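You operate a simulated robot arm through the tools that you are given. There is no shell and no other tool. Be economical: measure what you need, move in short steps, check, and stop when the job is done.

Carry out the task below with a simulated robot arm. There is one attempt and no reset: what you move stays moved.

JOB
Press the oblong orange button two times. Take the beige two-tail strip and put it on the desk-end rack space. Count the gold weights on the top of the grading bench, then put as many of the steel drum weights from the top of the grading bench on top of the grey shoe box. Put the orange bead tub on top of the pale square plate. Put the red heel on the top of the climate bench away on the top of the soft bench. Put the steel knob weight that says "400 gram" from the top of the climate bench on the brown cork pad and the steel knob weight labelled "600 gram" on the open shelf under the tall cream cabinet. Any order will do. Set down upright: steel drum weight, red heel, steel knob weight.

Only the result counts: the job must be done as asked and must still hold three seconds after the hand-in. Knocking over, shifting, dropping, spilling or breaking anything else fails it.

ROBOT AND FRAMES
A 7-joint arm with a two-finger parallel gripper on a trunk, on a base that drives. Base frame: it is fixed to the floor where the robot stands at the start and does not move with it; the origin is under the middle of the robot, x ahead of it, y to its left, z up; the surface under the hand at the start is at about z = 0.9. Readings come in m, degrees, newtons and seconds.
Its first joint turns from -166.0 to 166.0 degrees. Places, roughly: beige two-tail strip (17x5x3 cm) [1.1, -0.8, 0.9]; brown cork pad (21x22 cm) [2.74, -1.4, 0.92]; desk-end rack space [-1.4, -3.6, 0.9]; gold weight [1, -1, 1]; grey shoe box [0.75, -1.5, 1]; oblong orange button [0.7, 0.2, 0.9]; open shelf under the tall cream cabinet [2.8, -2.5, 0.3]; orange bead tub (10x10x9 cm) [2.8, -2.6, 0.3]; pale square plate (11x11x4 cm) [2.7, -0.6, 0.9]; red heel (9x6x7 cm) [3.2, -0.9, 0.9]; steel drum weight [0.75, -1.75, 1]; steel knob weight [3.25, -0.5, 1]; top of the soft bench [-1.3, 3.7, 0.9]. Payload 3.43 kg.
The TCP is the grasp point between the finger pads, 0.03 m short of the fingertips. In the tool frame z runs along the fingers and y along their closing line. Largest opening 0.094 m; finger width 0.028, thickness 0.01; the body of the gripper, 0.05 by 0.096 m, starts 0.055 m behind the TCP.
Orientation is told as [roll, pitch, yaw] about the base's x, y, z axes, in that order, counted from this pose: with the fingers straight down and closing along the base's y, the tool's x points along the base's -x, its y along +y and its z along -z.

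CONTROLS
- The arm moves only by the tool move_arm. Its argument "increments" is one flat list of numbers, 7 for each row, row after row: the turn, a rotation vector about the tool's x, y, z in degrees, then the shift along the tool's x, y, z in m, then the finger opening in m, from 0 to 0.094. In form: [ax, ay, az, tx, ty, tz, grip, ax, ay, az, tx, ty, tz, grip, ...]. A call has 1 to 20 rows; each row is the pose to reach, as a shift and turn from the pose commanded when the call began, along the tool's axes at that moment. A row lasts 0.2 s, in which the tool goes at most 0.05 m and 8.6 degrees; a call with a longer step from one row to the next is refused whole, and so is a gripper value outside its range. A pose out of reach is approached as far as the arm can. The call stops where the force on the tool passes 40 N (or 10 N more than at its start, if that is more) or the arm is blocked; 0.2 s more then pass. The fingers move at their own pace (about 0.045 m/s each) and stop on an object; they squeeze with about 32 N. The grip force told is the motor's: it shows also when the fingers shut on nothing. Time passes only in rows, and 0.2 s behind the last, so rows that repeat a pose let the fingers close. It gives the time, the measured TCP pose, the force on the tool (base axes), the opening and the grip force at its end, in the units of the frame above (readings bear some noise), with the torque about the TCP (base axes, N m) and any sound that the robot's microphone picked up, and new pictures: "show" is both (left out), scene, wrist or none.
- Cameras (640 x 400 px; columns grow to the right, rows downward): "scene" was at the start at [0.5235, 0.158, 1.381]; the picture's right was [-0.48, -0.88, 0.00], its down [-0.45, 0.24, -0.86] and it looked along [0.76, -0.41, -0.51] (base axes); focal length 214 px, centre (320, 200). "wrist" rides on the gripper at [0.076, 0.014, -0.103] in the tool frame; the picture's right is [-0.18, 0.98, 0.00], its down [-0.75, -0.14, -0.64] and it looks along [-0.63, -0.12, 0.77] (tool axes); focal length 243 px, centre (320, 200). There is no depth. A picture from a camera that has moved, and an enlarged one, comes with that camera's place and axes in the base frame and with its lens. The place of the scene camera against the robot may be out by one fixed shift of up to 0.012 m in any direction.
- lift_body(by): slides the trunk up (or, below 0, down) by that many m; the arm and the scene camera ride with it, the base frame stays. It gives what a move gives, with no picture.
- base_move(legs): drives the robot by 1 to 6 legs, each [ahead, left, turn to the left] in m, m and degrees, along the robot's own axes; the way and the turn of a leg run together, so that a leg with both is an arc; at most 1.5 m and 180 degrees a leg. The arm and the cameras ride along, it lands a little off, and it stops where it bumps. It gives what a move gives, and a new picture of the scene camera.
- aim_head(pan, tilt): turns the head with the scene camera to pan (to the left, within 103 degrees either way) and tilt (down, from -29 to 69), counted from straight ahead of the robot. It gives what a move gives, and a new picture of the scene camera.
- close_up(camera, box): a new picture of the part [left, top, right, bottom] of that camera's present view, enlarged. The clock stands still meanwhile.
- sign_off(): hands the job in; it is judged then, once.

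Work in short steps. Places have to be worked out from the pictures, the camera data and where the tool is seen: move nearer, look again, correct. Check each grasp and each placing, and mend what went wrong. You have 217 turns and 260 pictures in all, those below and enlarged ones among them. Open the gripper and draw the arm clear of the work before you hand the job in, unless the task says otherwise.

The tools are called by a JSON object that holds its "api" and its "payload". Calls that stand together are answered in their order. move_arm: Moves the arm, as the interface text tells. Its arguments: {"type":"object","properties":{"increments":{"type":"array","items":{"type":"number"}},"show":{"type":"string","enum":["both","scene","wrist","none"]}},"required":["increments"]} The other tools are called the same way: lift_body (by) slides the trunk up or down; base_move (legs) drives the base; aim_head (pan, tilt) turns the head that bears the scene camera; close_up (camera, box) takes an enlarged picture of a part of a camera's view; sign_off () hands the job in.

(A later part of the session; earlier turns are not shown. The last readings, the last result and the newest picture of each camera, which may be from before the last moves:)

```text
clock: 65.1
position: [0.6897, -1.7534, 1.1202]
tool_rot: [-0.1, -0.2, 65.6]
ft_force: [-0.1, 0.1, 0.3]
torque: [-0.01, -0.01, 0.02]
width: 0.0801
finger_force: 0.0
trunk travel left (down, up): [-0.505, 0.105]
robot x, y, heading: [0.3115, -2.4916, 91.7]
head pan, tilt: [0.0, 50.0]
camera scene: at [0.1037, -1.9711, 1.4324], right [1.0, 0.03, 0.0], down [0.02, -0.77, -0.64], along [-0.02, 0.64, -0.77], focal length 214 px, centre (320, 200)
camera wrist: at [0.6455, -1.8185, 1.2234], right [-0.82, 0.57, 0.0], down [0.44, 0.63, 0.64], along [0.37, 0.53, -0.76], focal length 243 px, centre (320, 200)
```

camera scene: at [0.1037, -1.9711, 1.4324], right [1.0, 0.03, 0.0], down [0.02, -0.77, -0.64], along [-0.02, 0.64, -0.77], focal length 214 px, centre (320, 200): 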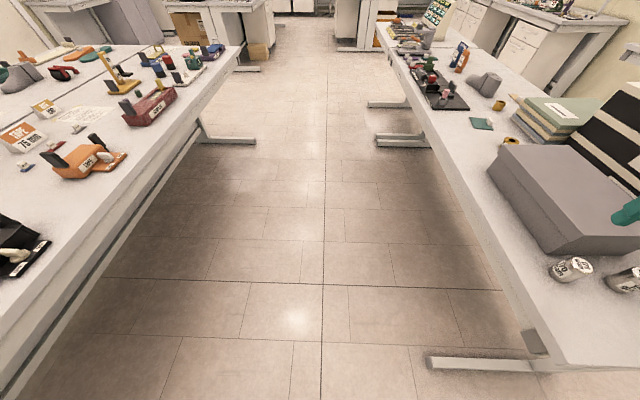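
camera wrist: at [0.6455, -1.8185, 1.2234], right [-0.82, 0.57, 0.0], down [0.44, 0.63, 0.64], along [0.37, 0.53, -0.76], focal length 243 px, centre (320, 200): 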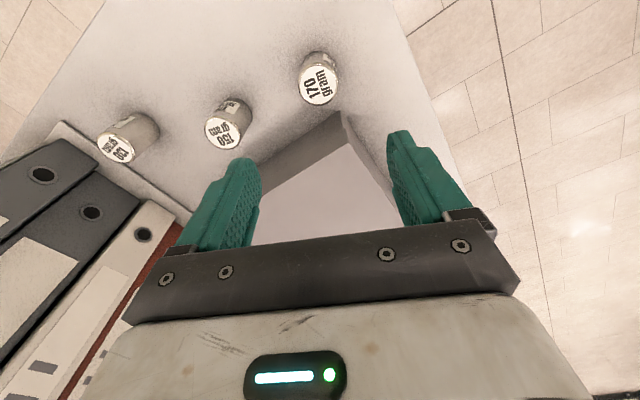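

Position is good. Descending to grasp height with the fingers open.

{"api": "move_arm", "payload": {"increments": [0, 0, 0, 0.005, 0.001, 0.04, 0.08, 0, 0, 0, 0.005, 0.001, 0.08, 0.08, 0, 0, 0, 0.005, 0.001, 0.11, 0.08, 0, 0, 0, 0.005, 0.001, 0.14, 0.08, 0, 0, 0, 0.005, 0.001, 0.16, 0.08, 0, 0, 0, 0.005, 0.001, 0.178, 0.08], "show": "wrist"}}

```text
clock: 66.7
position: [0.6894, -1.7535, 0.9482]
tool_rot: [0.1, -0.9, 65.7]
ft_force: [-1.7, -3.2, 15.6]
torque: [0.79, -0.15, 0.09]
width: 0.0802
finger_force: 0.2
trunk travel left (down, up): [-0.505, 0.105]
robot x, y, heading: [0.3112, -2.4889, 91.5]
head pan, tilt: [0.0, 50.0]
stopped in row 6: the force on the tool passed its limit at 42 N (the readings are from after the stop); the commanded pose is now the measured one
camera wrist: at [0.6432, -1.8206, 1.0503], right [-0.82, 0.57, 0.0], down [0.44, 0.62, 0.65], along [0.37, 0.54, -0.76], focal length 243 px, centre (320, 200)
```

wrist: 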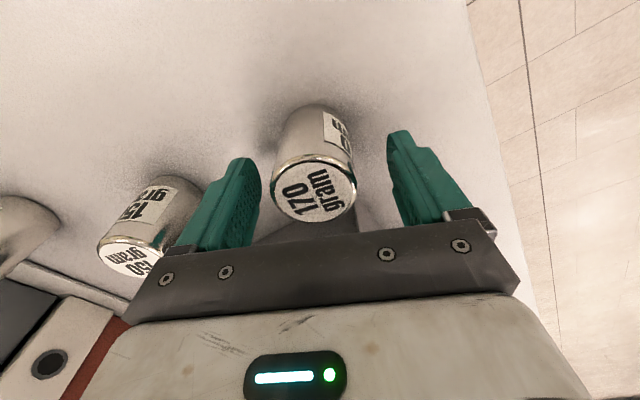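

The palm touched the box edge at z≈1.0; raise 4 mm and close on the drum here.

{"api": "move_arm", "payload": {"increments": [0, 0, 0, 0, 0, -0.006, 0.08, 0, 0, 0, 0, 0, -0.006, 0.05, 0, 0, 0, 0, 0, -0.006, 0.02, 0, 0, 0, 0, 0, -0.006, 0.02, 0, 0, 0, 0, 0, -0.006, 0.02], "show": "wrist"}}

```text
clock: 67.9
position: [0.6876, -1.7533, 0.9508]
tool_rot: [0.0, -0.6, 65.7]
ft_force: [-0.2, -0.7, -0.5]
torque: [-0.03, 0.02, 0.05]
width: 0.0409
finger_force: 32.2
trunk travel left (down, up): [-0.505, 0.105]
robot x, y, heading: [0.3088, -2.4897, 91.5]
head pan, tilt: [0.0, 50.0]
camera wrist: at [0.6423, -1.8207, 1.0547], right [-0.82, 0.57, 0.0], down [0.44, 0.62, 0.65], along [0.37, 0.53, -0.76], focal length 243 px, centre (320, 200)
```

wrist: 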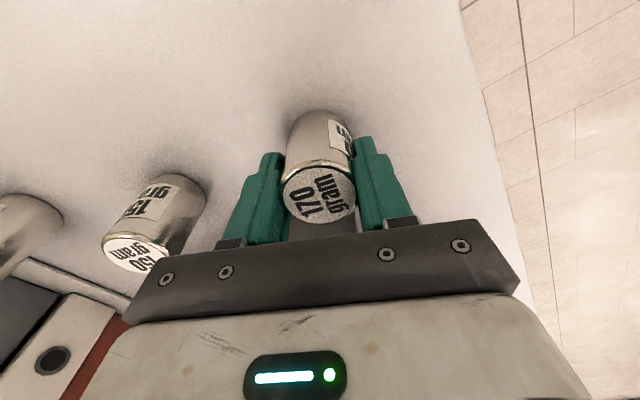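

Grip is solid. Lift and move over the box to (0.73, −1.645).

{"api": "move_arm", "payload": {"increments": [0, 0, 0, 0, 0, -0.03, 0.02, 0, 0, 0, 0, 0, -0.07, 0.02, 0, 0, 0, 0, 0, -0.11, 0.02, 0, 0, 0, 0, 0, -0.14, 0.02, 0, 0, 0, -0.03, 0.002, -0.14, 0.02, 0, 0, 0, -0.06, 0.004, -0.14, 0.02, 0, 0, 0, -0.09, 0.005, -0.14, 0.02, 0, 0, 0, -0.116, 0.006, -0.14, 0.02, 0, 0, 0, -0.116, 0.006, -0.14, 0.02]}}

```text
clock: 69.9
position: [0.7113, -1.6902, 1.0908]
tool_rot: [0.0, -0.6, 65.7]
ft_force: [-0.4, -0.1, -2.5]
torque: [-0.01, -0.01, 0.03]
width: 0.041
finger_force: 32.3
out of reach, approached as far as the arm can: row 7, 8, 9
trunk travel left (down, up): [-0.505, 0.105]
robot x, y, heading: [0.3114, -2.4914, 91.5]
head pan, tilt: [0.0, 50.0]
camera scene: at [0.1036, -1.9712, 1.4324], right [1.0, 0.03, 0.0], down [0.02, -0.77, -0.64], along [-0.02, 0.64, -0.77], focal length 214 px, centre (320, 200)
camera wrist: at [0.6672, -1.7561, 1.193], right [-0.82, 0.57, 0.0], down [0.44, 0.62, 0.65], along [0.37, 0.53, -0.76], focal length 243 px, centre (320, 200)
```

scene: 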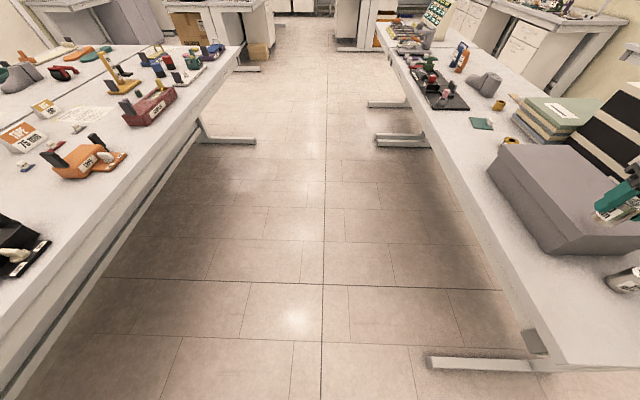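
wrist: 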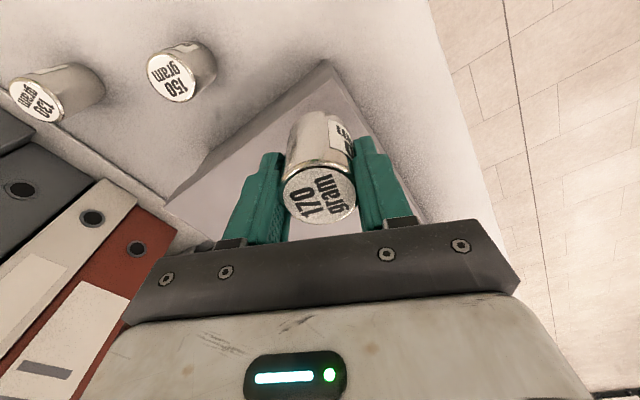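

Reach limit; nudge the base ahead and right to bring the drum further over the box.

{"api": "base_move", "payload": {"legs": [[0.07, -0.05, 0]]}}

{"api": "close_up", "payload": {"camera": "wrist", "box": [0, 0, 640, 400]}}

```text
clock: 71.0
position: [0.757, -1.618, 1.0905]
tool_rot: [0.0, -0.7, 65.7]
ft_force: [0.6, -0.3, -0.9]
torque: [0.01, -0.01, 0.0]
width: 0.041
finger_force: 32.1
trunk travel left (down, up): [-0.505, 0.105]
robot x, y, heading: [0.3567, -2.4217, 91.8]
head pan, tilt: [0.0, 50.0]
camera scene: at [0.1504, -1.8995, 1.4324], right [1.0, 0.03, 0.0], down [0.02, -0.77, -0.64], along [-0.02, 0.64, -0.77], focal length 214 px, centre (320, 200)
```

scene: 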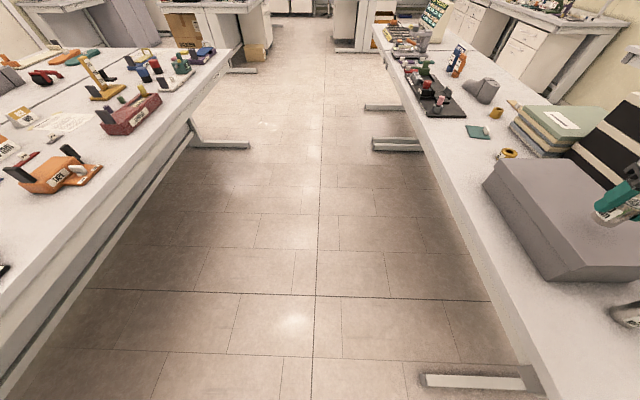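

```text
1.00 times, centred on (320, 200) of wrist (not enlarged: the box is as wide or as high as the picture)
camera zoom: at [0.7139, -1.6844, 1.193], right [-0.82, 0.57, 0.0], down [0.44, 0.62, 0.65], along [0.37, 0.53, -0.76], focal length 243 px, centre (320, 200)
```

zoom: 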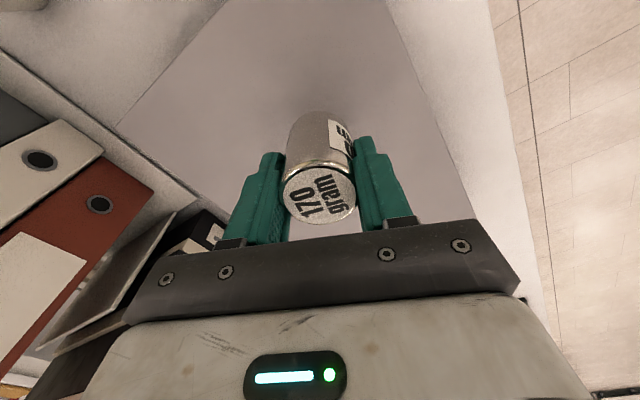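

Over the box. Lowering carefully.

{"api": "move_arm", "payload": {"increments": [0, 0, 0, 0, 0, 0.015, 0.02, 0, 0, 0, 0, 0, 0.025, 0.02, 0, 0, 0, 0, 0, 0.03, 0.02, 0, 0, 0, 0, 0, 0.034, 0.02, 0, 0, 0, 0, 0, 0.037, 0.02], "show": "wrist"}}

```text
clock: 72.2
position: [0.7594, -1.617, 1.0537]
tool_rot: [0.1, -0.8, 65.5]
ft_force: [2.1, -0.9, 24.6]
torque: [0.03, -0.15, 0.0]
width: 0.0408
finger_force: 32.3
trunk travel left (down, up): [-0.505, 0.105]
robot x, y, heading: [0.3584, -2.4196, 91.5]
head pan, tilt: [0.0, 50.0]
camera wrist: at [0.7141, -1.6844, 1.1574], right [-0.82, 0.57, 0.0], down [0.44, 0.62, 0.65], along [0.37, 0.54, -0.76], focal length 243 px, centre (320, 200)
```

wrist: 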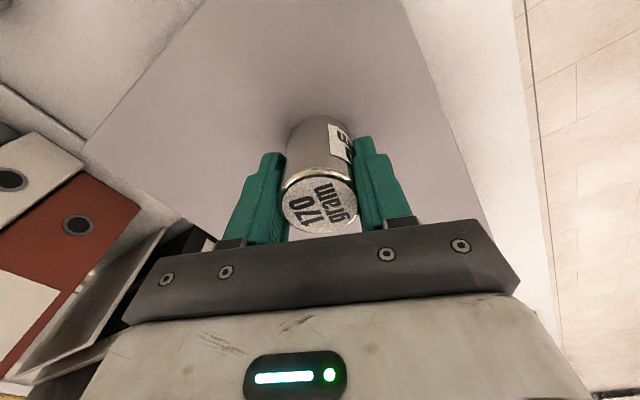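

Contact made (25 N). Opening and rising straight up.

{"api": "move_arm", "payload": {"increments": [0, 0, 0, 0, 0, 0, 0.045, 0, 0, 0, 0, 0, 0, 0.07, 0, 0, 0, 0, 0, 0, 0.08, 0, 0, 0, 0, 0, 0, 0.08, 0, 0, 0, 0, 0, -0.03, 0.08, 0, 0, 0, 0, 0, -0.07, 0.08, 0, 0, 0, 0, 0, -0.11, 0.08, 0, 0, 0, 0, 0, -0.15, 0.08], "show": "wrist"}}

```text
clock: 74.0
position: [0.7597, -1.6193, 1.1822]
tool_rot: [-0.1, -0.6, 65.6]
ft_force: [0.1, 0.1, 0.2]
torque: [0.01, 0.0, 0.01]
width: 0.08
finger_force: 0.1
out of reach, approached as far as the arm can: row 8
trunk travel left (down, up): [-0.505, 0.105]
robot x, y, heading: [0.3567, -2.4196, 91.7]
head pan, tilt: [0.0, 50.0]
camera wrist: at [0.7143, -1.6856, 1.2857], right [-0.82, 0.57, 0.0], down [0.44, 0.62, 0.65], along [0.37, 0.53, -0.76], focal length 243 px, centre (320, 200)
```

wrist: 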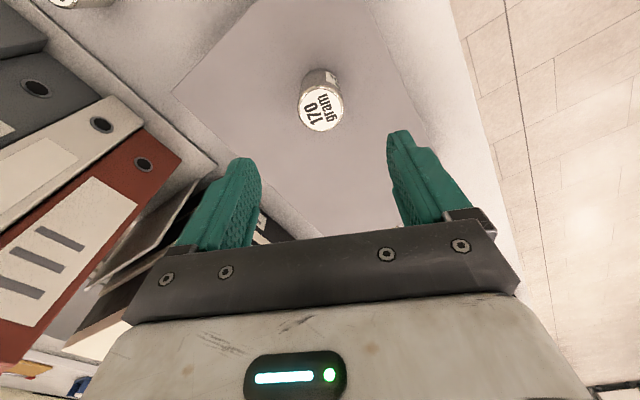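

First drum stands on the box. Moving above the 150 g drum (~(0.807, −1.772)).

{"api": "move_arm", "payload": {"increments": [0, 0, 0, 0.03, -0.026, 0.0, 0.08, 0, 0, 2, 0.06, -0.053, 0.02, 0.08, 0, 0, 4, 0.09, -0.08, 0.04, 0.08, 0, 0, 6, 0.12, -0.106, 0.06, 0.08, 0, 0, 6, 0.12, -0.106, 0.08, 0.08, 0, 0, 6, 0.12, -0.106, 0.08, 0.08], "show": "wrist"}}

{"api": "aim_head", "payload": {"pan": -50, "tilt": 35}}

```text
clock: 75.3
position: [0.8051, -1.7719, 1.1001]
tool_rot: [0.1, -0.5, 59.7]
ft_force: [-0.5, -0.7, 0.2]
torque: [0.0, 0.01, 0.02]
width: 0.0799
finger_force: 0.1
trunk travel left (down, up): [-0.505, 0.105]
robot x, y, heading: [0.3607, -2.4173, 91.6]
head pan, tilt: [0.0, 50.0]
camera wrist: at [0.754, -1.8341, 1.2032], right [-0.76, 0.66, 0.0], down [0.5, 0.57, 0.65], along [0.42, 0.49, -0.76], focal length 243 px, centre (320, 200)
```

wrist: 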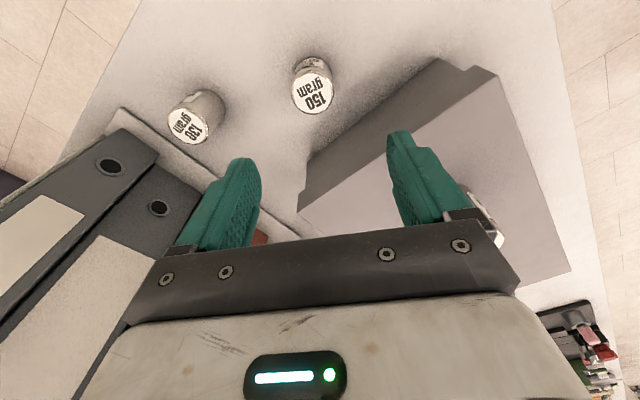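

```text
clock: 76.5
position: [0.8041, -1.7716, 1.1019]
tool_rot: [0.1, -0.5, 59.7]
ft_force: [-0.2, 0.2, 1.5]
torque: [0.02, 0.0, 0.05]
width: 0.0799
finger_force: 0.1
trunk travel left (down, up): [-0.505, 0.105]
robot x, y, heading: [0.3589, -2.4166, 91.7]
head pan, tilt: [-50.0, 35.0]
camera scene: at [0.2185, -1.9178, 1.4542], right [0.67, -0.75, 0.0], down [-0.43, -0.38, -0.82], along [0.61, 0.55, -0.57], focal length 214 px, centre (320, 200)
```

scene: 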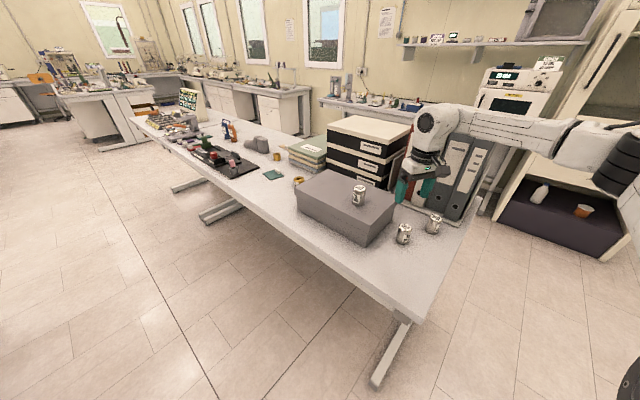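

The 150 drum is at ≈(0.805, −1.781). Descending and gripping.

{"api": "move_arm", "payload": {"increments": [0, 0, 0, 0.007, -0.004, 0.04, 0.08, 0, 0, 0, 0.007, -0.004, 0.08, 0.08, 0, 0, 0, 0.007, -0.004, 0.12, 0.08, 0, 0, 0, 0.007, -0.004, 0.15, 0.08, 0, 0, 0, 0.007, -0.004, 0.15, 0.06, 0, 0, 0, 0.007, -0.004, 0.15, 0.03, 0, 0, 0, 0.007, -0.004, 0.15, 0.02, 0, 0, 0, 0.007, -0.004, 0.15, 0.02], "show": "wrist"}}

```text
clock: 78.3
position: [0.8039, -1.7787, 0.9506]
tool_rot: [0.1, -0.5, 59.6]
ft_force: [-0.1, 0.1, -0.2]
torque: [0.04, -0.02, -0.04]
width: 0.041
finger_force: 31.5
trunk travel left (down, up): [-0.505, 0.105]
robot x, y, heading: [0.363, -2.4193, 91.5]
head pan, tilt: [-50.0, 35.0]
camera wrist: at [0.7537, -1.8402, 1.0533], right [-0.76, 0.66, 0.0], down [0.5, 0.57, 0.65], along [0.42, 0.49, -0.76], focal length 243 px, centre (320, 200)
```

wrist: 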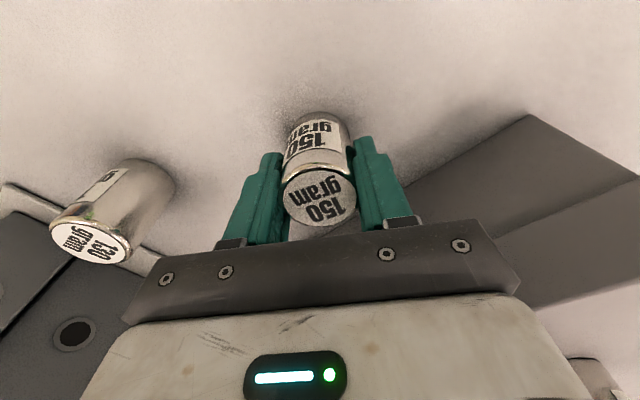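

Grip good. Lift, move over the box edge, then nudge the base forward.

{"api": "move_arm", "payload": {"increments": [0, 0, 0, 0, 0, -0.04, 0.02, 0, 0, 0, 0, 0, -0.08, 0.02, 0, 0, 0, 0, 0, -0.12, 0.02, 0, 0, 0, 0, 0, -0.14, 0.02, 0, 0, 0, -0.026, 0.007, -0.14, 0.02, 0, 0, 0, -0.053, 0.014, -0.14, 0.02, 0, 0, 0, -0.079, 0.021, -0.14, 0.02, 0, 0, 0, -0.079, 0.021, -0.14, 0.02], "show": "none"}}

{"api": "base_move", "payload": {"legs": [[0.065, -0.02, 0]]}}

{"api": "close_up", "payload": {"camera": "wrist", "box": [0, 0, 640, 400]}}

```text
clock: 80.1
position: [0.8207, -1.719, 1.0937]
tool_rot: [0.0, -0.6, 59.5]
ft_force: [0.5, 0.7, -1.7]
torque: [0.01, 0.01, 0.01]
width: 0.0409
finger_force: 31.7
out of reach, approached as far as the arm can: row 7, 8
trunk travel left (down, up): [-0.505, 0.105]
robot x, y, heading: [0.3583, -2.4183, 92.1]
head pan, tilt: [-50.0, 35.0]
```

```text
clock: 81.1
position: [0.8404, -1.652, 1.0929]
tool_rot: [0.1, -0.6, 59.5]
ft_force: [0.1, 0.6, -2.1]
torque: [0.0, 0.01, -0.02]
width: 0.0408
finger_force: 32.2
trunk travel left (down, up): [-0.505, 0.105]
robot x, y, heading: [0.3775, -2.3523, 91.8]
head pan, tilt: [-50.0, 35.0]
camera scene: at [0.237, -1.8511, 1.4542], right [0.66, -0.75, 0.0], down [-0.43, -0.38, -0.82], along [0.61, 0.54, -0.57], focal length 214 px, centre (320, 200)
```

scene: 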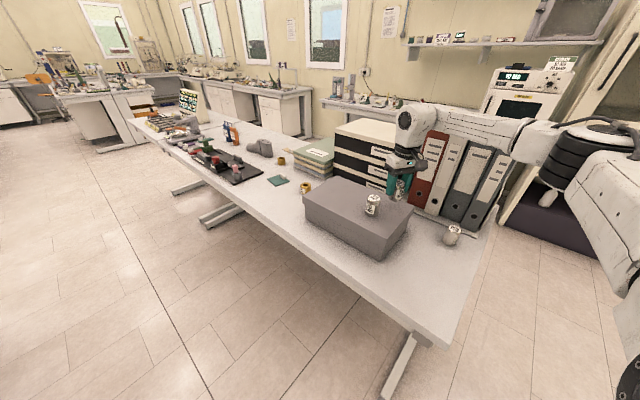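

```text
1.00 times, centred on (320, 200) of wrist (not enlarged: the box is as wide or as high as the picture)
camera zoom: at [0.7891, -1.7136, 1.1955], right [-0.75, 0.66, 0.0], down [0.5, 0.57, 0.65], along [0.43, 0.49, -0.76], focal length 243 px, centre (320, 200)
```

zoom: 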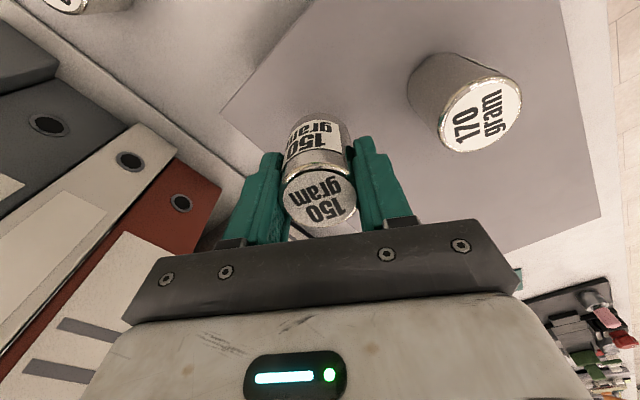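

The drum is over the box with margins. Lower gently.

{"api": "move_arm", "payload": {"increments": [0, 0, 0, 0, 0, 0.015, 0.02, 0, 0, 0, 0, 0, 0.028, 0.02, 0, 0, 0, 0, 0, 0.034, 0.02, 0, 0, 0, 0, 0, 0.037, 0.02, 0, 0, 0, 0, 0, 0.039, 0.02], "show": "none"}}

```text
clock: 82.3
position: [0.8396, -1.6518, 1.0593]
tool_rot: [0.0, -0.8, 59.4]
ft_force: [-0.8, -1.2, 7.7]
torque: [-0.2, 0.12, 0.05]
width: 0.0409
finger_force: 32.0
out of reach, approached as far as the arm can: row 5
trunk travel left (down, up): [-0.505, 0.105]
robot x, y, heading: [0.374, -2.3543, 91.5]
head pan, tilt: [-50.0, 35.0]
```

Slight contact; lowering the trunk 4 mm to seat fully.

{"api": "lift_body", "payload": {"by": -0.004}}

```text
clock: 82.9
position: [0.8405, -1.6515, 1.0564]
tool_rot: [0.1, -1.0, 59.3]
ft_force: [1.0, 0.5, 24.1]
torque: [-0.02, -0.06, 0.15]
width: 0.0408
finger_force: 32.5
trunk travel left (down, up): [-0.501, 0.109]
robot x, y, heading: [0.3789, -2.3536, 91.5]
head pan, tilt: [-50.0, 35.0]
```

Seated (24 N). Release and rise.

{"api": "move_arm", "payload": {"increments": [0, 0, 0, 0, 0, 0, 0.045, 0, 0, 0, 0, 0, 0, 0.06, 0, 0, 0, 0, 0, 0, 0.06, 0, 0, 0, 0, 0, -0.03, 0.06, 0, 0, 0, 0, 0, -0.07, 0.06, 0, 0, 0, 0, 0, -0.1, 0.06, 0, 0, 0, 0.03, -0.03, -0.13, 0.06, 0, 0, 0, 0.06, -0.04, -0.15, 0.06]}}

```text
refused: row 7 steps farther than a row can; nothing moved
```

{"api": "move_arm", "payload": {"increments": [0, 0, 0, 0, 0, 0, 0.045, 0, 0, 0, 0, 0, 0, 0.06, 0, 0, 0, 0, 0, 0, 0.06, 0, 0, 0, 0, 0, -0.03, 0.06, 0, 0, 0, 0, 0, -0.07, 0.06, 0, 0, 0, 0, 0, -0.1, 0.06, 0, 0, 0, 0.03, 0, -0.13, 0.06, 0, 0, 0, 0.06, 0, -0.15, 0.06]}}

```text
clock: 84.7
position: [0.8074, -1.7047, 1.2053]
tool_rot: [-0.1, -0.6, 59.4]
ft_force: [-0.3, 0.1, -0.3]
torque: [0.02, 0.0, -0.02]
width: 0.0602
finger_force: 0.0
trunk travel left (down, up): [-0.501, 0.109]
robot x, y, heading: [0.3781, -2.3491, 91.9]
head pan, tilt: [-50.0, 35.0]
camera scene: at [0.237, -1.8511, 1.4502], right [0.66, -0.75, 0.0], down [-0.43, -0.38, -0.82], along [0.61, 0.54, -0.57], focal length 214 px, centre (320, 200)
camera wrist: at [0.7576, -1.7667, 1.3076], right [-0.75, 0.66, 0.0], down [0.5, 0.57, 0.65], along [0.43, 0.49, -0.76], focal length 243 px, centre (320, 200)
```

scene: 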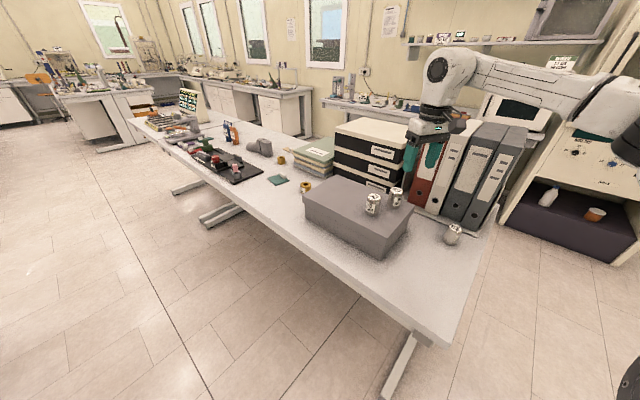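
wrist: 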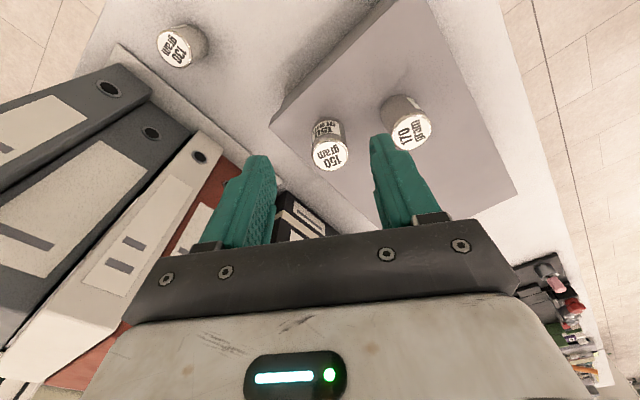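

Both drums stand on the box. Next: the strip. Raise the trunk, back off, turn to heading 0 and drive beside the strip.

{"api": "lift_body", "payload": {"by": 0.1}}

{"api": "base_move", "payload": {"legs": [[0, 0.37, 0], [0, 0, -91.7], [0, 1.47, 0]]}}

```text
clock: 86.0
position: [0.809, -1.7057, 1.3053]
tool_rot: [0.0, -0.7, 59.4]
ft_force: [-0.7, -0.5, -0.3]
torque: [0.01, 0.01, -0.02]
width: 0.0599
finger_force: 0.1
trunk travel left (down, up): [-0.601, 0.009]
robot x, y, heading: [0.3737, -2.3527, 91.7]
head pan, tilt: [-50.0, 35.0]
```

```text
clock: 99.3
position: [0.6568, -1.3368, 1.305]
tool_rot: [0.0, -0.7, -33.7]
ft_force: [0.6, -0.8, -0.9]
torque: [-0.01, -0.03, 0.02]
width: 0.06
finger_force: 0.0
trunk travel left (down, up): [-0.601, 0.009]
robot x, y, heading: [0.0326, -0.8726, -1.6]
head pan, tilt: [-50.0, 35.0]
camera scene: at [0.5374, -0.7487, 1.5502], right [-0.78, -0.62, 0.0], down [-0.36, 0.45, -0.82], along [0.51, -0.64, -0.57], focal length 214 px, centre (320, 200)
```

scene: 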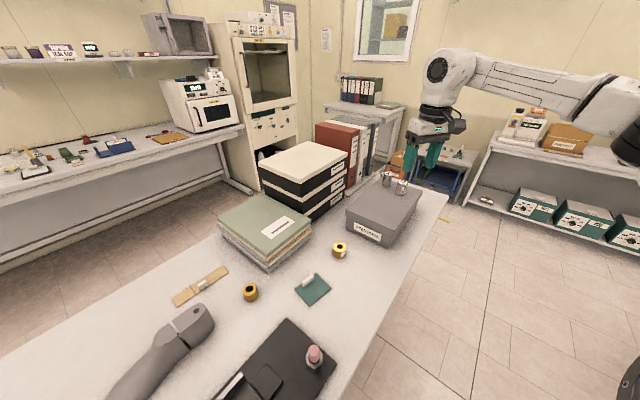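

Zooming on the strip to see the tab.

{"api": "close_up", "payload": {"camera": "scene", "box": [160, 250, 240, 320]}}

```text
5.71 times, centred on (200, 285) of scene
camera zoom: at [0.5374, -0.7487, 1.5502], right [-0.78, -0.62, 0.0], down [-0.36, 0.45, -0.82], along [0.51, -0.64, -0.57], focal length 1226 px, centre (1006, -286)
```

zoom: 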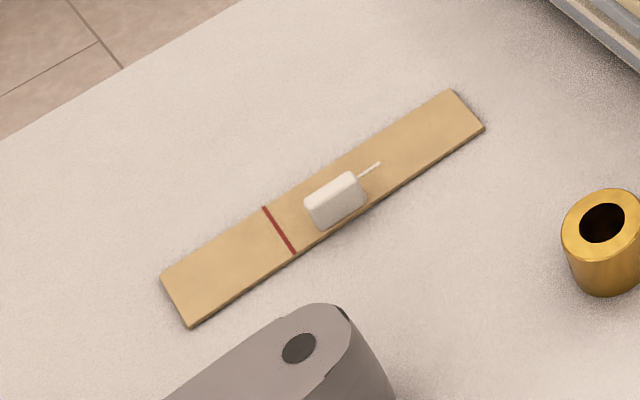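

The wrist camera would foul the shoe last from this side; I'll fetch the strip later from the far aisle. First drive round to the aisle between the benches and look.

{"api": "base_move", "payload": {"legs": [[0, -1.5, 0], [0, 0, 91], [0, -1.2, 0]]}}

{"api": "aim_head", "payload": {"pan": -60, "tilt": 30}}

```text
clock: 116.5
position: [1.6432, -1.7479, 1.3051]
tool_rot: [0.0, -0.8, 57.4]
ft_force: [0.0, 0.9, 0.3]
torque: [0.02, 0.04, -0.03]
width: 0.0604
finger_force: 0.0
trunk travel left (down, up): [-0.601, 0.009]
robot x, y, heading: [1.1868, -2.377, 89.8]
head pan, tilt: [-50.0, 35.0]
camera scene: at [1.0652, -1.8749, 1.5502], right [0.64, -0.77, 0.0], down [-0.44, -0.37, -0.82], along [0.63, 0.52, -0.57], focal length 214 px, centre (320, 200)
```

scene: 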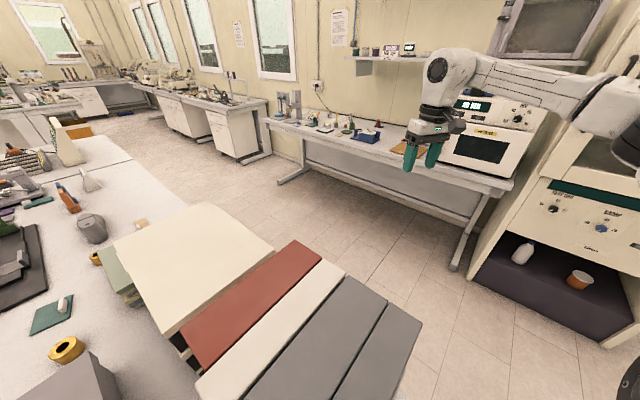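

```text
clock: 117.2
position: [1.6417, -1.7478, 1.3047]
tool_rot: [0.0, -0.6, 57.5]
ft_force: [0.3, -0.2, -0.5]
torque: [-0.04, -0.04, -0.01]
width: 0.0599
finger_force: 0.0
trunk travel left (down, up): [-0.601, 0.009]
robot x, y, heading: [1.1898, -2.3795, 89.5]
head pan, tilt: [-60.0, 30.0]
camera scene: at [1.076, -1.8863, 1.558], right [0.5, -0.87, 0.0], down [-0.43, -0.25, -0.87], along [0.75, 0.43, -0.5], focal length 214 px, centre (320, 200)
```

scene: 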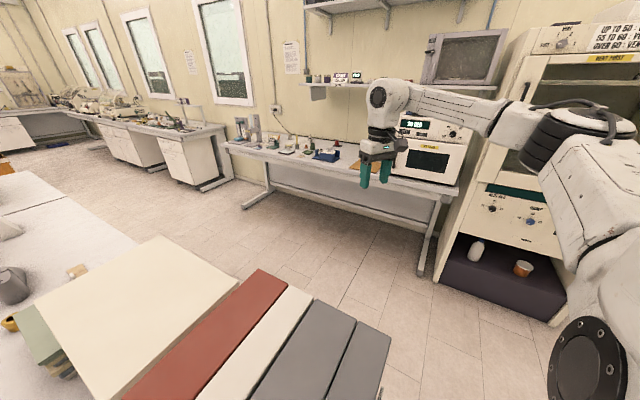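

Retract the arm somewhat before turning near the tall cabinet.

{"api": "move_arm", "payload": {"increments": [0, 0, 0, 0.04, 0.002, 0, 0.06, 0, 0, 0, 0.08, 0.003, 0, 0.06, 0, 0, 0, 0.12, 0.005, 0, 0.06, 0, 0, 0, 0.16, 0.006, 0, 0.06, 0, 0, 0, 0.2, 0.008, 0, 0.06, 0, 0, 0, 0.24, 0.01, 0, 0.06, 0, 0, 0, 0.28, 0.011, 0, 0.06], "show": "none"}}

{"api": "base_move", "payload": {"legs": [[0, -0.55, 0], [0, 0, -89.5], [0, -0.2, 0]]}}

{"api": "aim_head", "payload": {"pan": -10, "tilt": 45}}

```text
clock: 118.8
position: [1.4839, -1.9809, 1.3011]
tool_rot: [0.0, -0.6, 57.4]
ft_force: [0.1, 0.4, 0.2]
torque: [0.0, -0.02, 0.0]
width: 0.0602
finger_force: 0.1
trunk travel left (down, up): [-0.601, 0.009]
robot x, y, heading: [1.1898, -2.3782, 89.6]
head pan, tilt: [-60.0, 30.0]
```

```text
clock: 126.9
position: [2.1373, -2.8795, 1.3014]
tool_rot: [0.0, -0.7, -32.4]
ft_force: [0.0, -0.3, 0.5]
torque: [-0.01, 0.0, 0.01]
width: 0.0599
finger_force: 0.0
trunk travel left (down, up): [-0.601, 0.009]
robot x, y, heading: [1.7366, -2.5847, -0.2]
head pan, tilt: [-60.0, 30.0]
camera scene: at [2.2259, -2.4625, 1.558], right [-0.87, -0.5, 0.0], down [-0.25, 0.43, -0.87], along [0.43, -0.75, -0.5], focal length 214 px, centre (320, 200)
```

scene: 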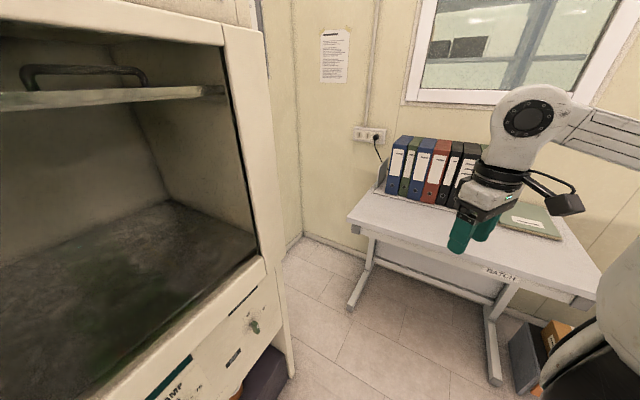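

```text
clock: 128.1
position: [2.1369, -2.8789, 1.3013]
tool_rot: [0.0, -0.7, -32.4]
ft_force: [0.3, 0.0, -0.2]
torque: [-0.03, 0.03, -0.05]
width: 0.0602
finger_force: 0.0
trunk travel left (down, up): [-0.601, 0.009]
robot x, y, heading: [1.737, -2.582, -0.3]
head pan, tilt: [-10.0, 45.0]
camera scene: at [2.261, -2.3985, 1.5354], right [-0.18, -0.98, 0.0], down [-0.7, 0.13, -0.71], along [0.7, -0.13, -0.71], focal length 214 px, centre (320, 200)
```

scene: 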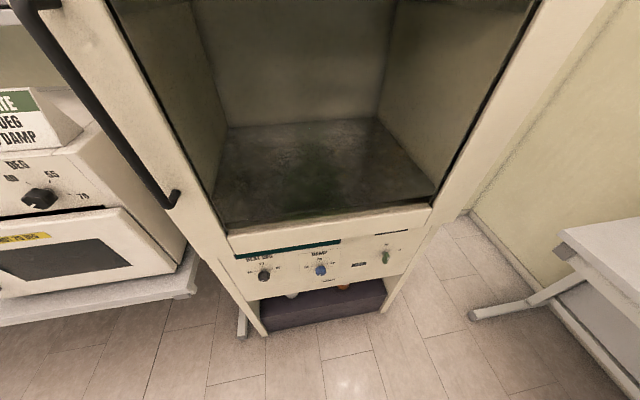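

Lowering the trunk fully to look into the shelf.

{"api": "lift_body", "payload": {"by": -0.6}}

{"api": "aim_head", "payload": {"pan": -10, "tilt": 40}}

```text
refused: -0.6 is not a number from -0.4 to 0.4
```

```text
clock: 128.8
position: [2.1376, -2.8789, 1.3007]
tool_rot: [0.0, -0.6, -32.4]
ft_force: [-0.4, -0.2, -1.3]
torque: [0.01, 0.02, -0.01]
width: 0.0604
finger_force: 0.0
trunk travel left (down, up): [-0.601, 0.009]
robot x, y, heading: [1.7378, -2.584, -0.3]
head pan, tilt: [-10.0, 40.0]
camera scene: at [2.2646, -2.3991, 1.5426], right [-0.18, -0.98, 0.0], down [-0.63, 0.11, -0.77], along [0.75, -0.13, -0.64], focal length 214 px, centre (320, 200)
```

scene: 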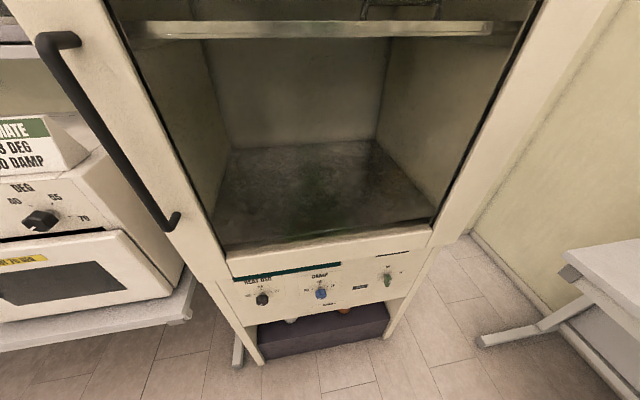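

{"api": "lift_body", "payload": {"by": -0.4}}

{"api": "lift_body", "payload": {"by": -0.2}}

{"api": "aim_head", "payload": {"pan": -15, "tilt": 48}}

```text
clock: 132.6
position: [2.137, -2.8792, 0.9005]
tool_rot: [0.0, -0.7, -32.5]
ft_force: [-0.3, -1.0, -0.2]
torque: [-0.01, -0.01, 0.02]
width: 0.0603
finger_force: 0.1
trunk travel left (down, up): [-0.201, 0.409]
robot x, y, heading: [1.7345, -2.5875, -0.1]
head pan, tilt: [-10.0, 40.0]
```

```text
clock: 134.8
position: [2.1379, -2.8778, 0.7013]
tool_rot: [0.1, -0.6, -32.2]
ft_force: [-0.9, 0.1, 0.0]
torque: [0.04, 0.0, -0.01]
width: 0.0601
finger_force: 0.2
trunk travel left (down, up): [-0.001, 0.609]
robot x, y, heading: [1.738, -2.5832, -0.2]
head pan, tilt: [-10.0, 40.0]
```

```text
clock: 135.5
position: [2.1362, -2.8802, 0.7015]
tool_rot: [0.0, -0.8, -32.4]
ft_force: [-0.8, -0.1, 0.5]
torque: [0.02, 0.01, 0.04]
width: 0.0599
finger_force: 0.0
trunk travel left (down, up): [-0.001, 0.609]
robot x, y, heading: [1.7367, -2.5836, -0.0]
head pan, tilt: [-15.0, 48.0]
camera scene: at [2.257, -2.4047, 0.9313], right [-0.26, -0.97, 0.0], down [-0.72, 0.19, -0.67], along [0.65, -0.17, -0.74], focal length 214 px, centre (320, 200)
```

scene: 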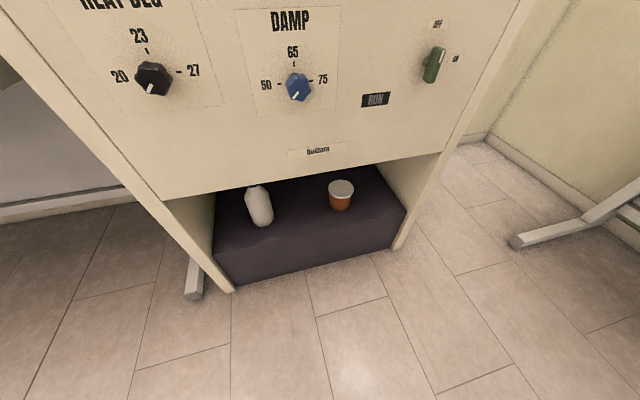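

Zooming on the tub.

{"api": "close_up", "payload": {"camera": "scene", "box": [200, 150, 420, 290]}}

```text
2.86 times, centred on (310, 220) of scene
camera zoom: at [2.257, -2.4047, 0.9313], right [-0.26, -0.97, 0.0], down [-0.72, 0.19, -0.67], along [0.65, -0.17, -0.74], focal length 613 px, centre (349, 143)
```

zoom: 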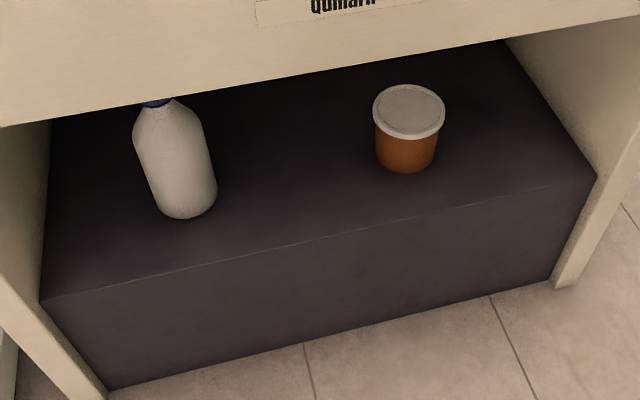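

Tub is at ≈(2.78, −2.62), body narrower than its lid. I'll take it with the tool pitched ~60° forward (fingers 30° below horizontal). First swing the tool in front at yaw 0.

{"api": "move_arm", "payload": {"increments": [0, 0, -3.6, -0.008, 0.039, 0.017, 0.09, 0, 0, -7.2, -0.016, 0.078, 0.033, 0.09, 0, 0, -10.8, -0.024, 0.118, 0.05, 0.09, 0, 0, -14.4, -0.032, 0.157, 0.067, 0.09, 0, 0, -18, -0.04, 0.196, 0.083, 0.09, 0, 0, -21.6, -0.048, 0.235, 0.1, 0.09, 0, 0, -25.2, -0.056, 0.275, 0.117, 0.09, 0, 0, -28.8, -0.064, 0.314, 0.133, 0.09, 0, 0, -32.4, -0.072, 0.353, 0.15, 0.09, 0, 0, -32.4, -0.072, 0.353, 0.15, 0.09]}}

```text
clock: 137.7
position: [2.3881, -2.6215, 0.5516]
tool_rot: [-0.4, -0.6, 0.0]
ft_force: [-0.6, 0.6, -0.3]
torque: [-0.04, -0.01, -0.01]
width: 0.0902
finger_force: 0.0
trunk travel left (down, up): [-0.001, 0.609]
robot x, y, heading: [1.7337, -2.5865, -0.4]
head pan, tilt: [-15.0, 48.0]
camera scene: at [2.257, -2.4046, 0.9311], right [-0.26, -0.97, 0.0], down [-0.72, 0.19, -0.67], along [0.65, -0.17, -0.74], focal length 214 px, centre (320, 200)
camera wrist: at [2.3115, -2.6076, 0.6537], right [0.18, 0.98, 0.0], down [0.75, -0.14, 0.65], along [0.64, -0.12, -0.76], focal length 243 px, centre (320, 200)
```

scene: 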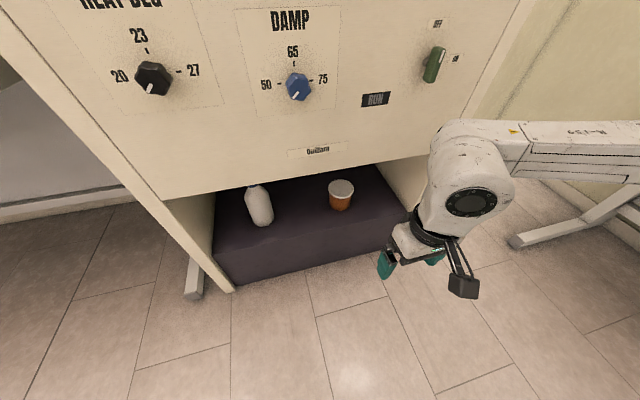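
wrist: 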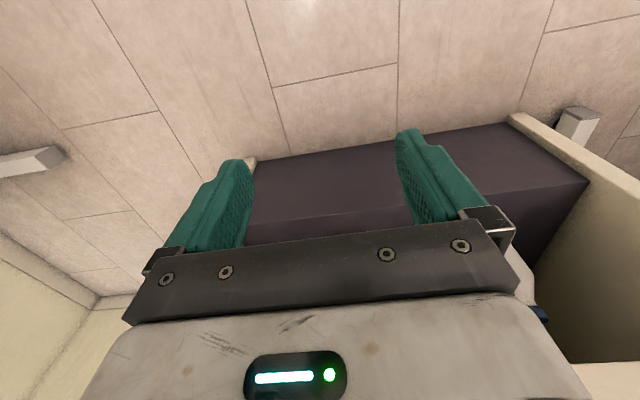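

Pitching the tool forward by 60°.

{"api": "move_arm", "payload": {"increments": [0, -8.5, 0, 0, 0, 0.014, 0.09, 0, -17, 0, 0, 0, 0.028, 0.09, 0, -25.5, 0, 0, 0, 0.042, 0.09, 0, -34, 0, 0, 0, 0.056, 0.09, 0, -42.5, 0, 0, 0, 0.07, 0.09, 0, -51, 0, 0, 0, 0.085, 0.09, 0, -59.4, 0, 0, 0, 0.1, 0.09, 0, -59.4, 0, 0, 0, 0.1, 0.09]}}

```text
clock: 139.5
position: [2.3835, -2.6177, 0.4807]
tool_rot: [0.1, -37.9, 0.7]
ft_force: [0.4, 0.4, -0.1]
torque: [-0.01, -0.03, 0.01]
width: 0.09
finger_force: 0.0
out of reach, approached as far as the arm can: row 5, 6, 7, 8
trunk travel left (down, up): [-0.001, 0.609]
robot x, y, heading: [1.7348, -2.5846, 0.1]
head pan, tilt: [-15.0, 48.0]
camera scene: at [2.257, -2.4046, 0.9312], right [-0.26, -0.97, 0.0], down [-0.72, 0.19, -0.67], along [0.65, -0.17, -0.74], focal length 214 px, centre (320, 200)
camera wrist: at [2.261, -2.6074, 0.5157], right [0.13, 0.98, 0.11], down [0.2, -0.14, 0.97], along [0.97, -0.11, -0.22], focal length 243 px, centre (320, 200)
```

scene: 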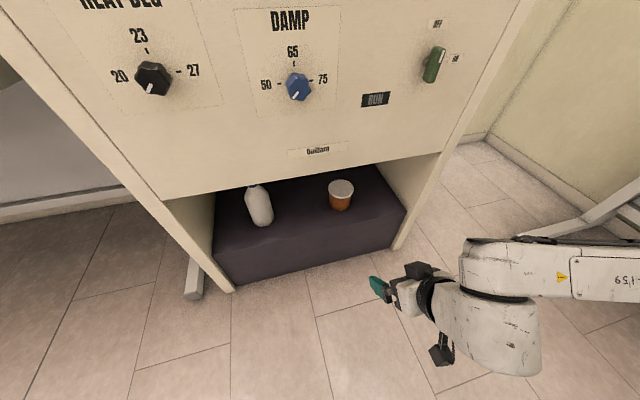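
wrist: 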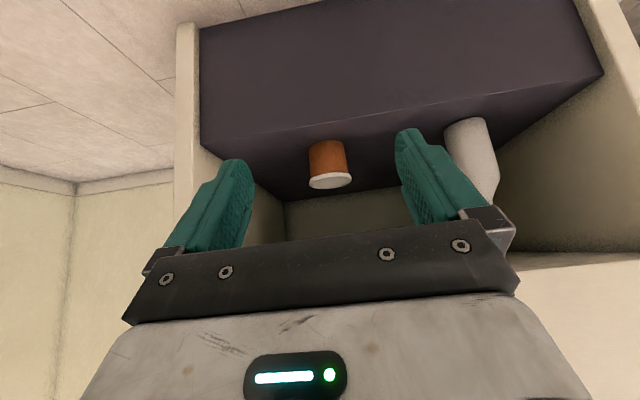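

The fold limits pitch here; back up 0.25 m, then extend the arm while finishing the pitch.

{"api": "base_move", "payload": {"legs": [[-0.25, 0, 0]]}}

{"api": "move_arm", "payload": {"increments": [0, 0, 0, -0.031, 0, 0.032, 0.09, 0, -4, 0, -0.062, 0, 0.064, 0.09, 0, -9, 0, -0.093, 0, 0.096, 0.09, 0, -13, 0, -0.124, 0, 0.127, 0.09, 0, -18, 0, -0.155, 0, 0.159, 0.09, 0, -22, 0, -0.155, 0, 0.159, 0.09, 0, -22, 0, -0.155, 0, 0.159, 0.09]}}

```text
clock: 141.3
position: [2.1347, -2.6191, 0.4811]
tool_rot: [0.0, -37.9, 0.5]
ft_force: [-0.4, -0.2, 0.1]
torque: [-0.02, -0.04, -0.04]
width: 0.09
finger_force: 0.0
trunk travel left (down, up): [-0.001, 0.609]
robot x, y, heading: [1.4846, -2.5843, -0.4]
head pan, tilt: [-15.0, 48.0]
camera scene: at [2.0083, -2.405, 0.9312], right [-0.26, -0.96, 0.0], down [-0.72, 0.2, -0.67], along [0.65, -0.18, -0.74], focal length 214 px, centre (320, 200)
```

scene: 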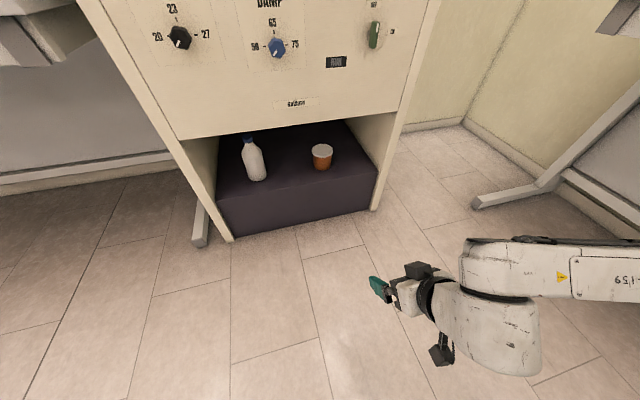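

```text
clock: 142.9
position: [2.3467, -2.6249, 0.4405]
tool_rot: [0.3, -59.9, 0.8]
ft_force: [0.7, 3.2, 0.2]
torque: [-0.1, -0.02, -0.2]
width: 0.0899
finger_force: 0.1
out of reach, approached as far as the arm can: row 5, 6, 7
trunk travel left (down, up): [-0.001, 0.609]
robot x, y, heading: [1.486, -2.5841, -0.3]
head pan, tilt: [-15.0, 48.0]
camera scene: at [2.0086, -2.4047, 0.9309], right [-0.26, -0.96, 0.0], down [-0.72, 0.2, -0.67], along [0.65, -0.18, -0.74], focal length 214 px, centre (320, 200)
camera wrist: at [2.2203, -2.6158, 0.427], right [0.07, 0.98, 0.16], down [-0.17, -0.15, 0.97], along [0.98, -0.1, 0.16], focal length 243 px, centre (320, 200)
```

scene: 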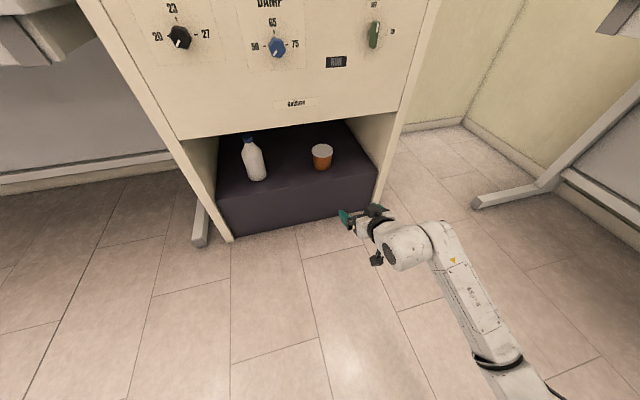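
wrist: 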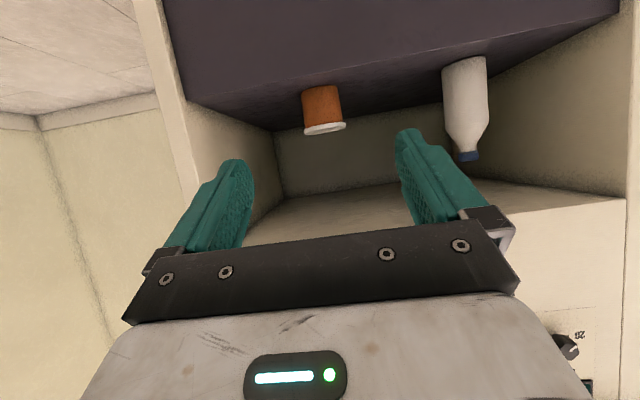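

Good orientation. Ease the pitch to −52°, and lower to z≈0.335.

{"api": "move_arm", "payload": {"increments": [0, 3, 0, 0.034, 0, 0.012, 0.09, 0, 6, 0, 0.068, 0, 0.023, 0.09, 0, 8, 0, 0.101, 0, 0.035, 0.09, 0, 8, 0, 0.101, 0, 0.035, 0.094]}}

```text
clock: 143.9
position: [2.3359, -2.6315, 0.3461]
tool_rot: [0.5, -52.0, 0.5]
ft_force: [0.5, -0.6, -0.1]
torque: [-0.01, -0.02, 0.0]
width: 0.094
finger_force: 0.0
out of reach, approached as far as the arm can: row 1, 2, 3, 4
trunk travel left (down, up): [-0.001, 0.609]
robot x, y, heading: [1.4848, -2.5825, -0.2]
head pan, tilt: [-15.0, 48.0]
camera scene: at [2.0083, -2.405, 0.9312], right [-0.26, -0.96, 0.0], down [-0.72, 0.2, -0.67], along [0.65, -0.18, -0.74], focal length 214 px, centre (320, 200)
camera wrist: at [2.2077, -2.6202, 0.3507], right [0.1, 0.98, 0.15], down [-0.04, -0.15, 0.99], along [0.99, -0.1, 0.02], focal length 243 px, centre (320, 200)
```

scene: 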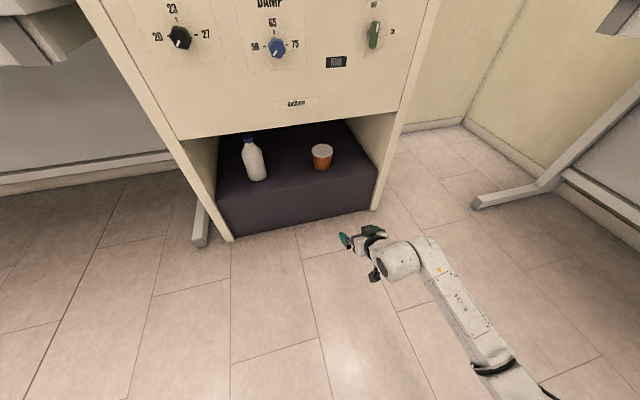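
wrist: 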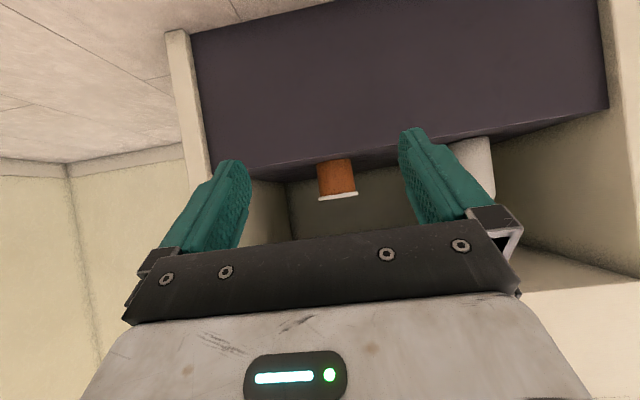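

Lined up. Drive forward 0.33 m and recheck before engaging.

{"api": "base_move", "payload": {"legs": [[0.33, 0, 0]]}}

{"api": "close_up", "payload": {"camera": "wrist", "box": [0, 0, 640, 400]}}

```text
clock: 146.0
position: [2.6657, -2.6342, 0.3474]
tool_rot: [0.5, -52.0, 0.4]
ft_force: [-0.2, -0.2, -0.5]
torque: [0.01, 0.01, 0.0]
width: 0.0939
finger_force: 0.0
trunk travel left (down, up): [-0.001, 0.609]
robot x, y, heading: [1.8177, -2.5855, -0.4]
head pan, tilt: [-15.0, 48.0]
camera scene: at [2.3379, -2.4078, 0.9311], right [-0.27, -0.96, 0.0], down [-0.72, 0.2, -0.67], along [0.65, -0.18, -0.74], focal length 214 px, centre (320, 200)
```

scene: 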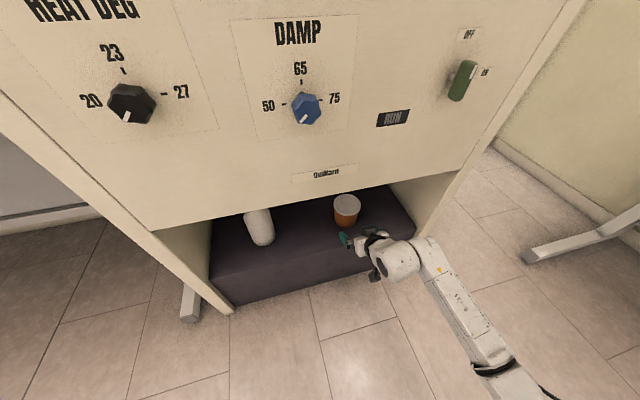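

```text
1.00 times, centred on (320, 200) of wrist (not enlarged: the box is as wide or as high as the picture)
camera zoom: at [2.537, -2.6233, 0.351], right [0.1, 0.98, 0.15], down [-0.04, -0.15, 0.99], along [0.99, -0.11, 0.02], focal length 243 px, centre (320, 200)
```

zoom: 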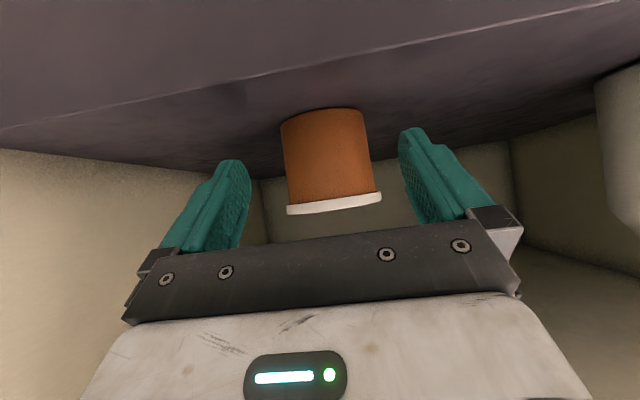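

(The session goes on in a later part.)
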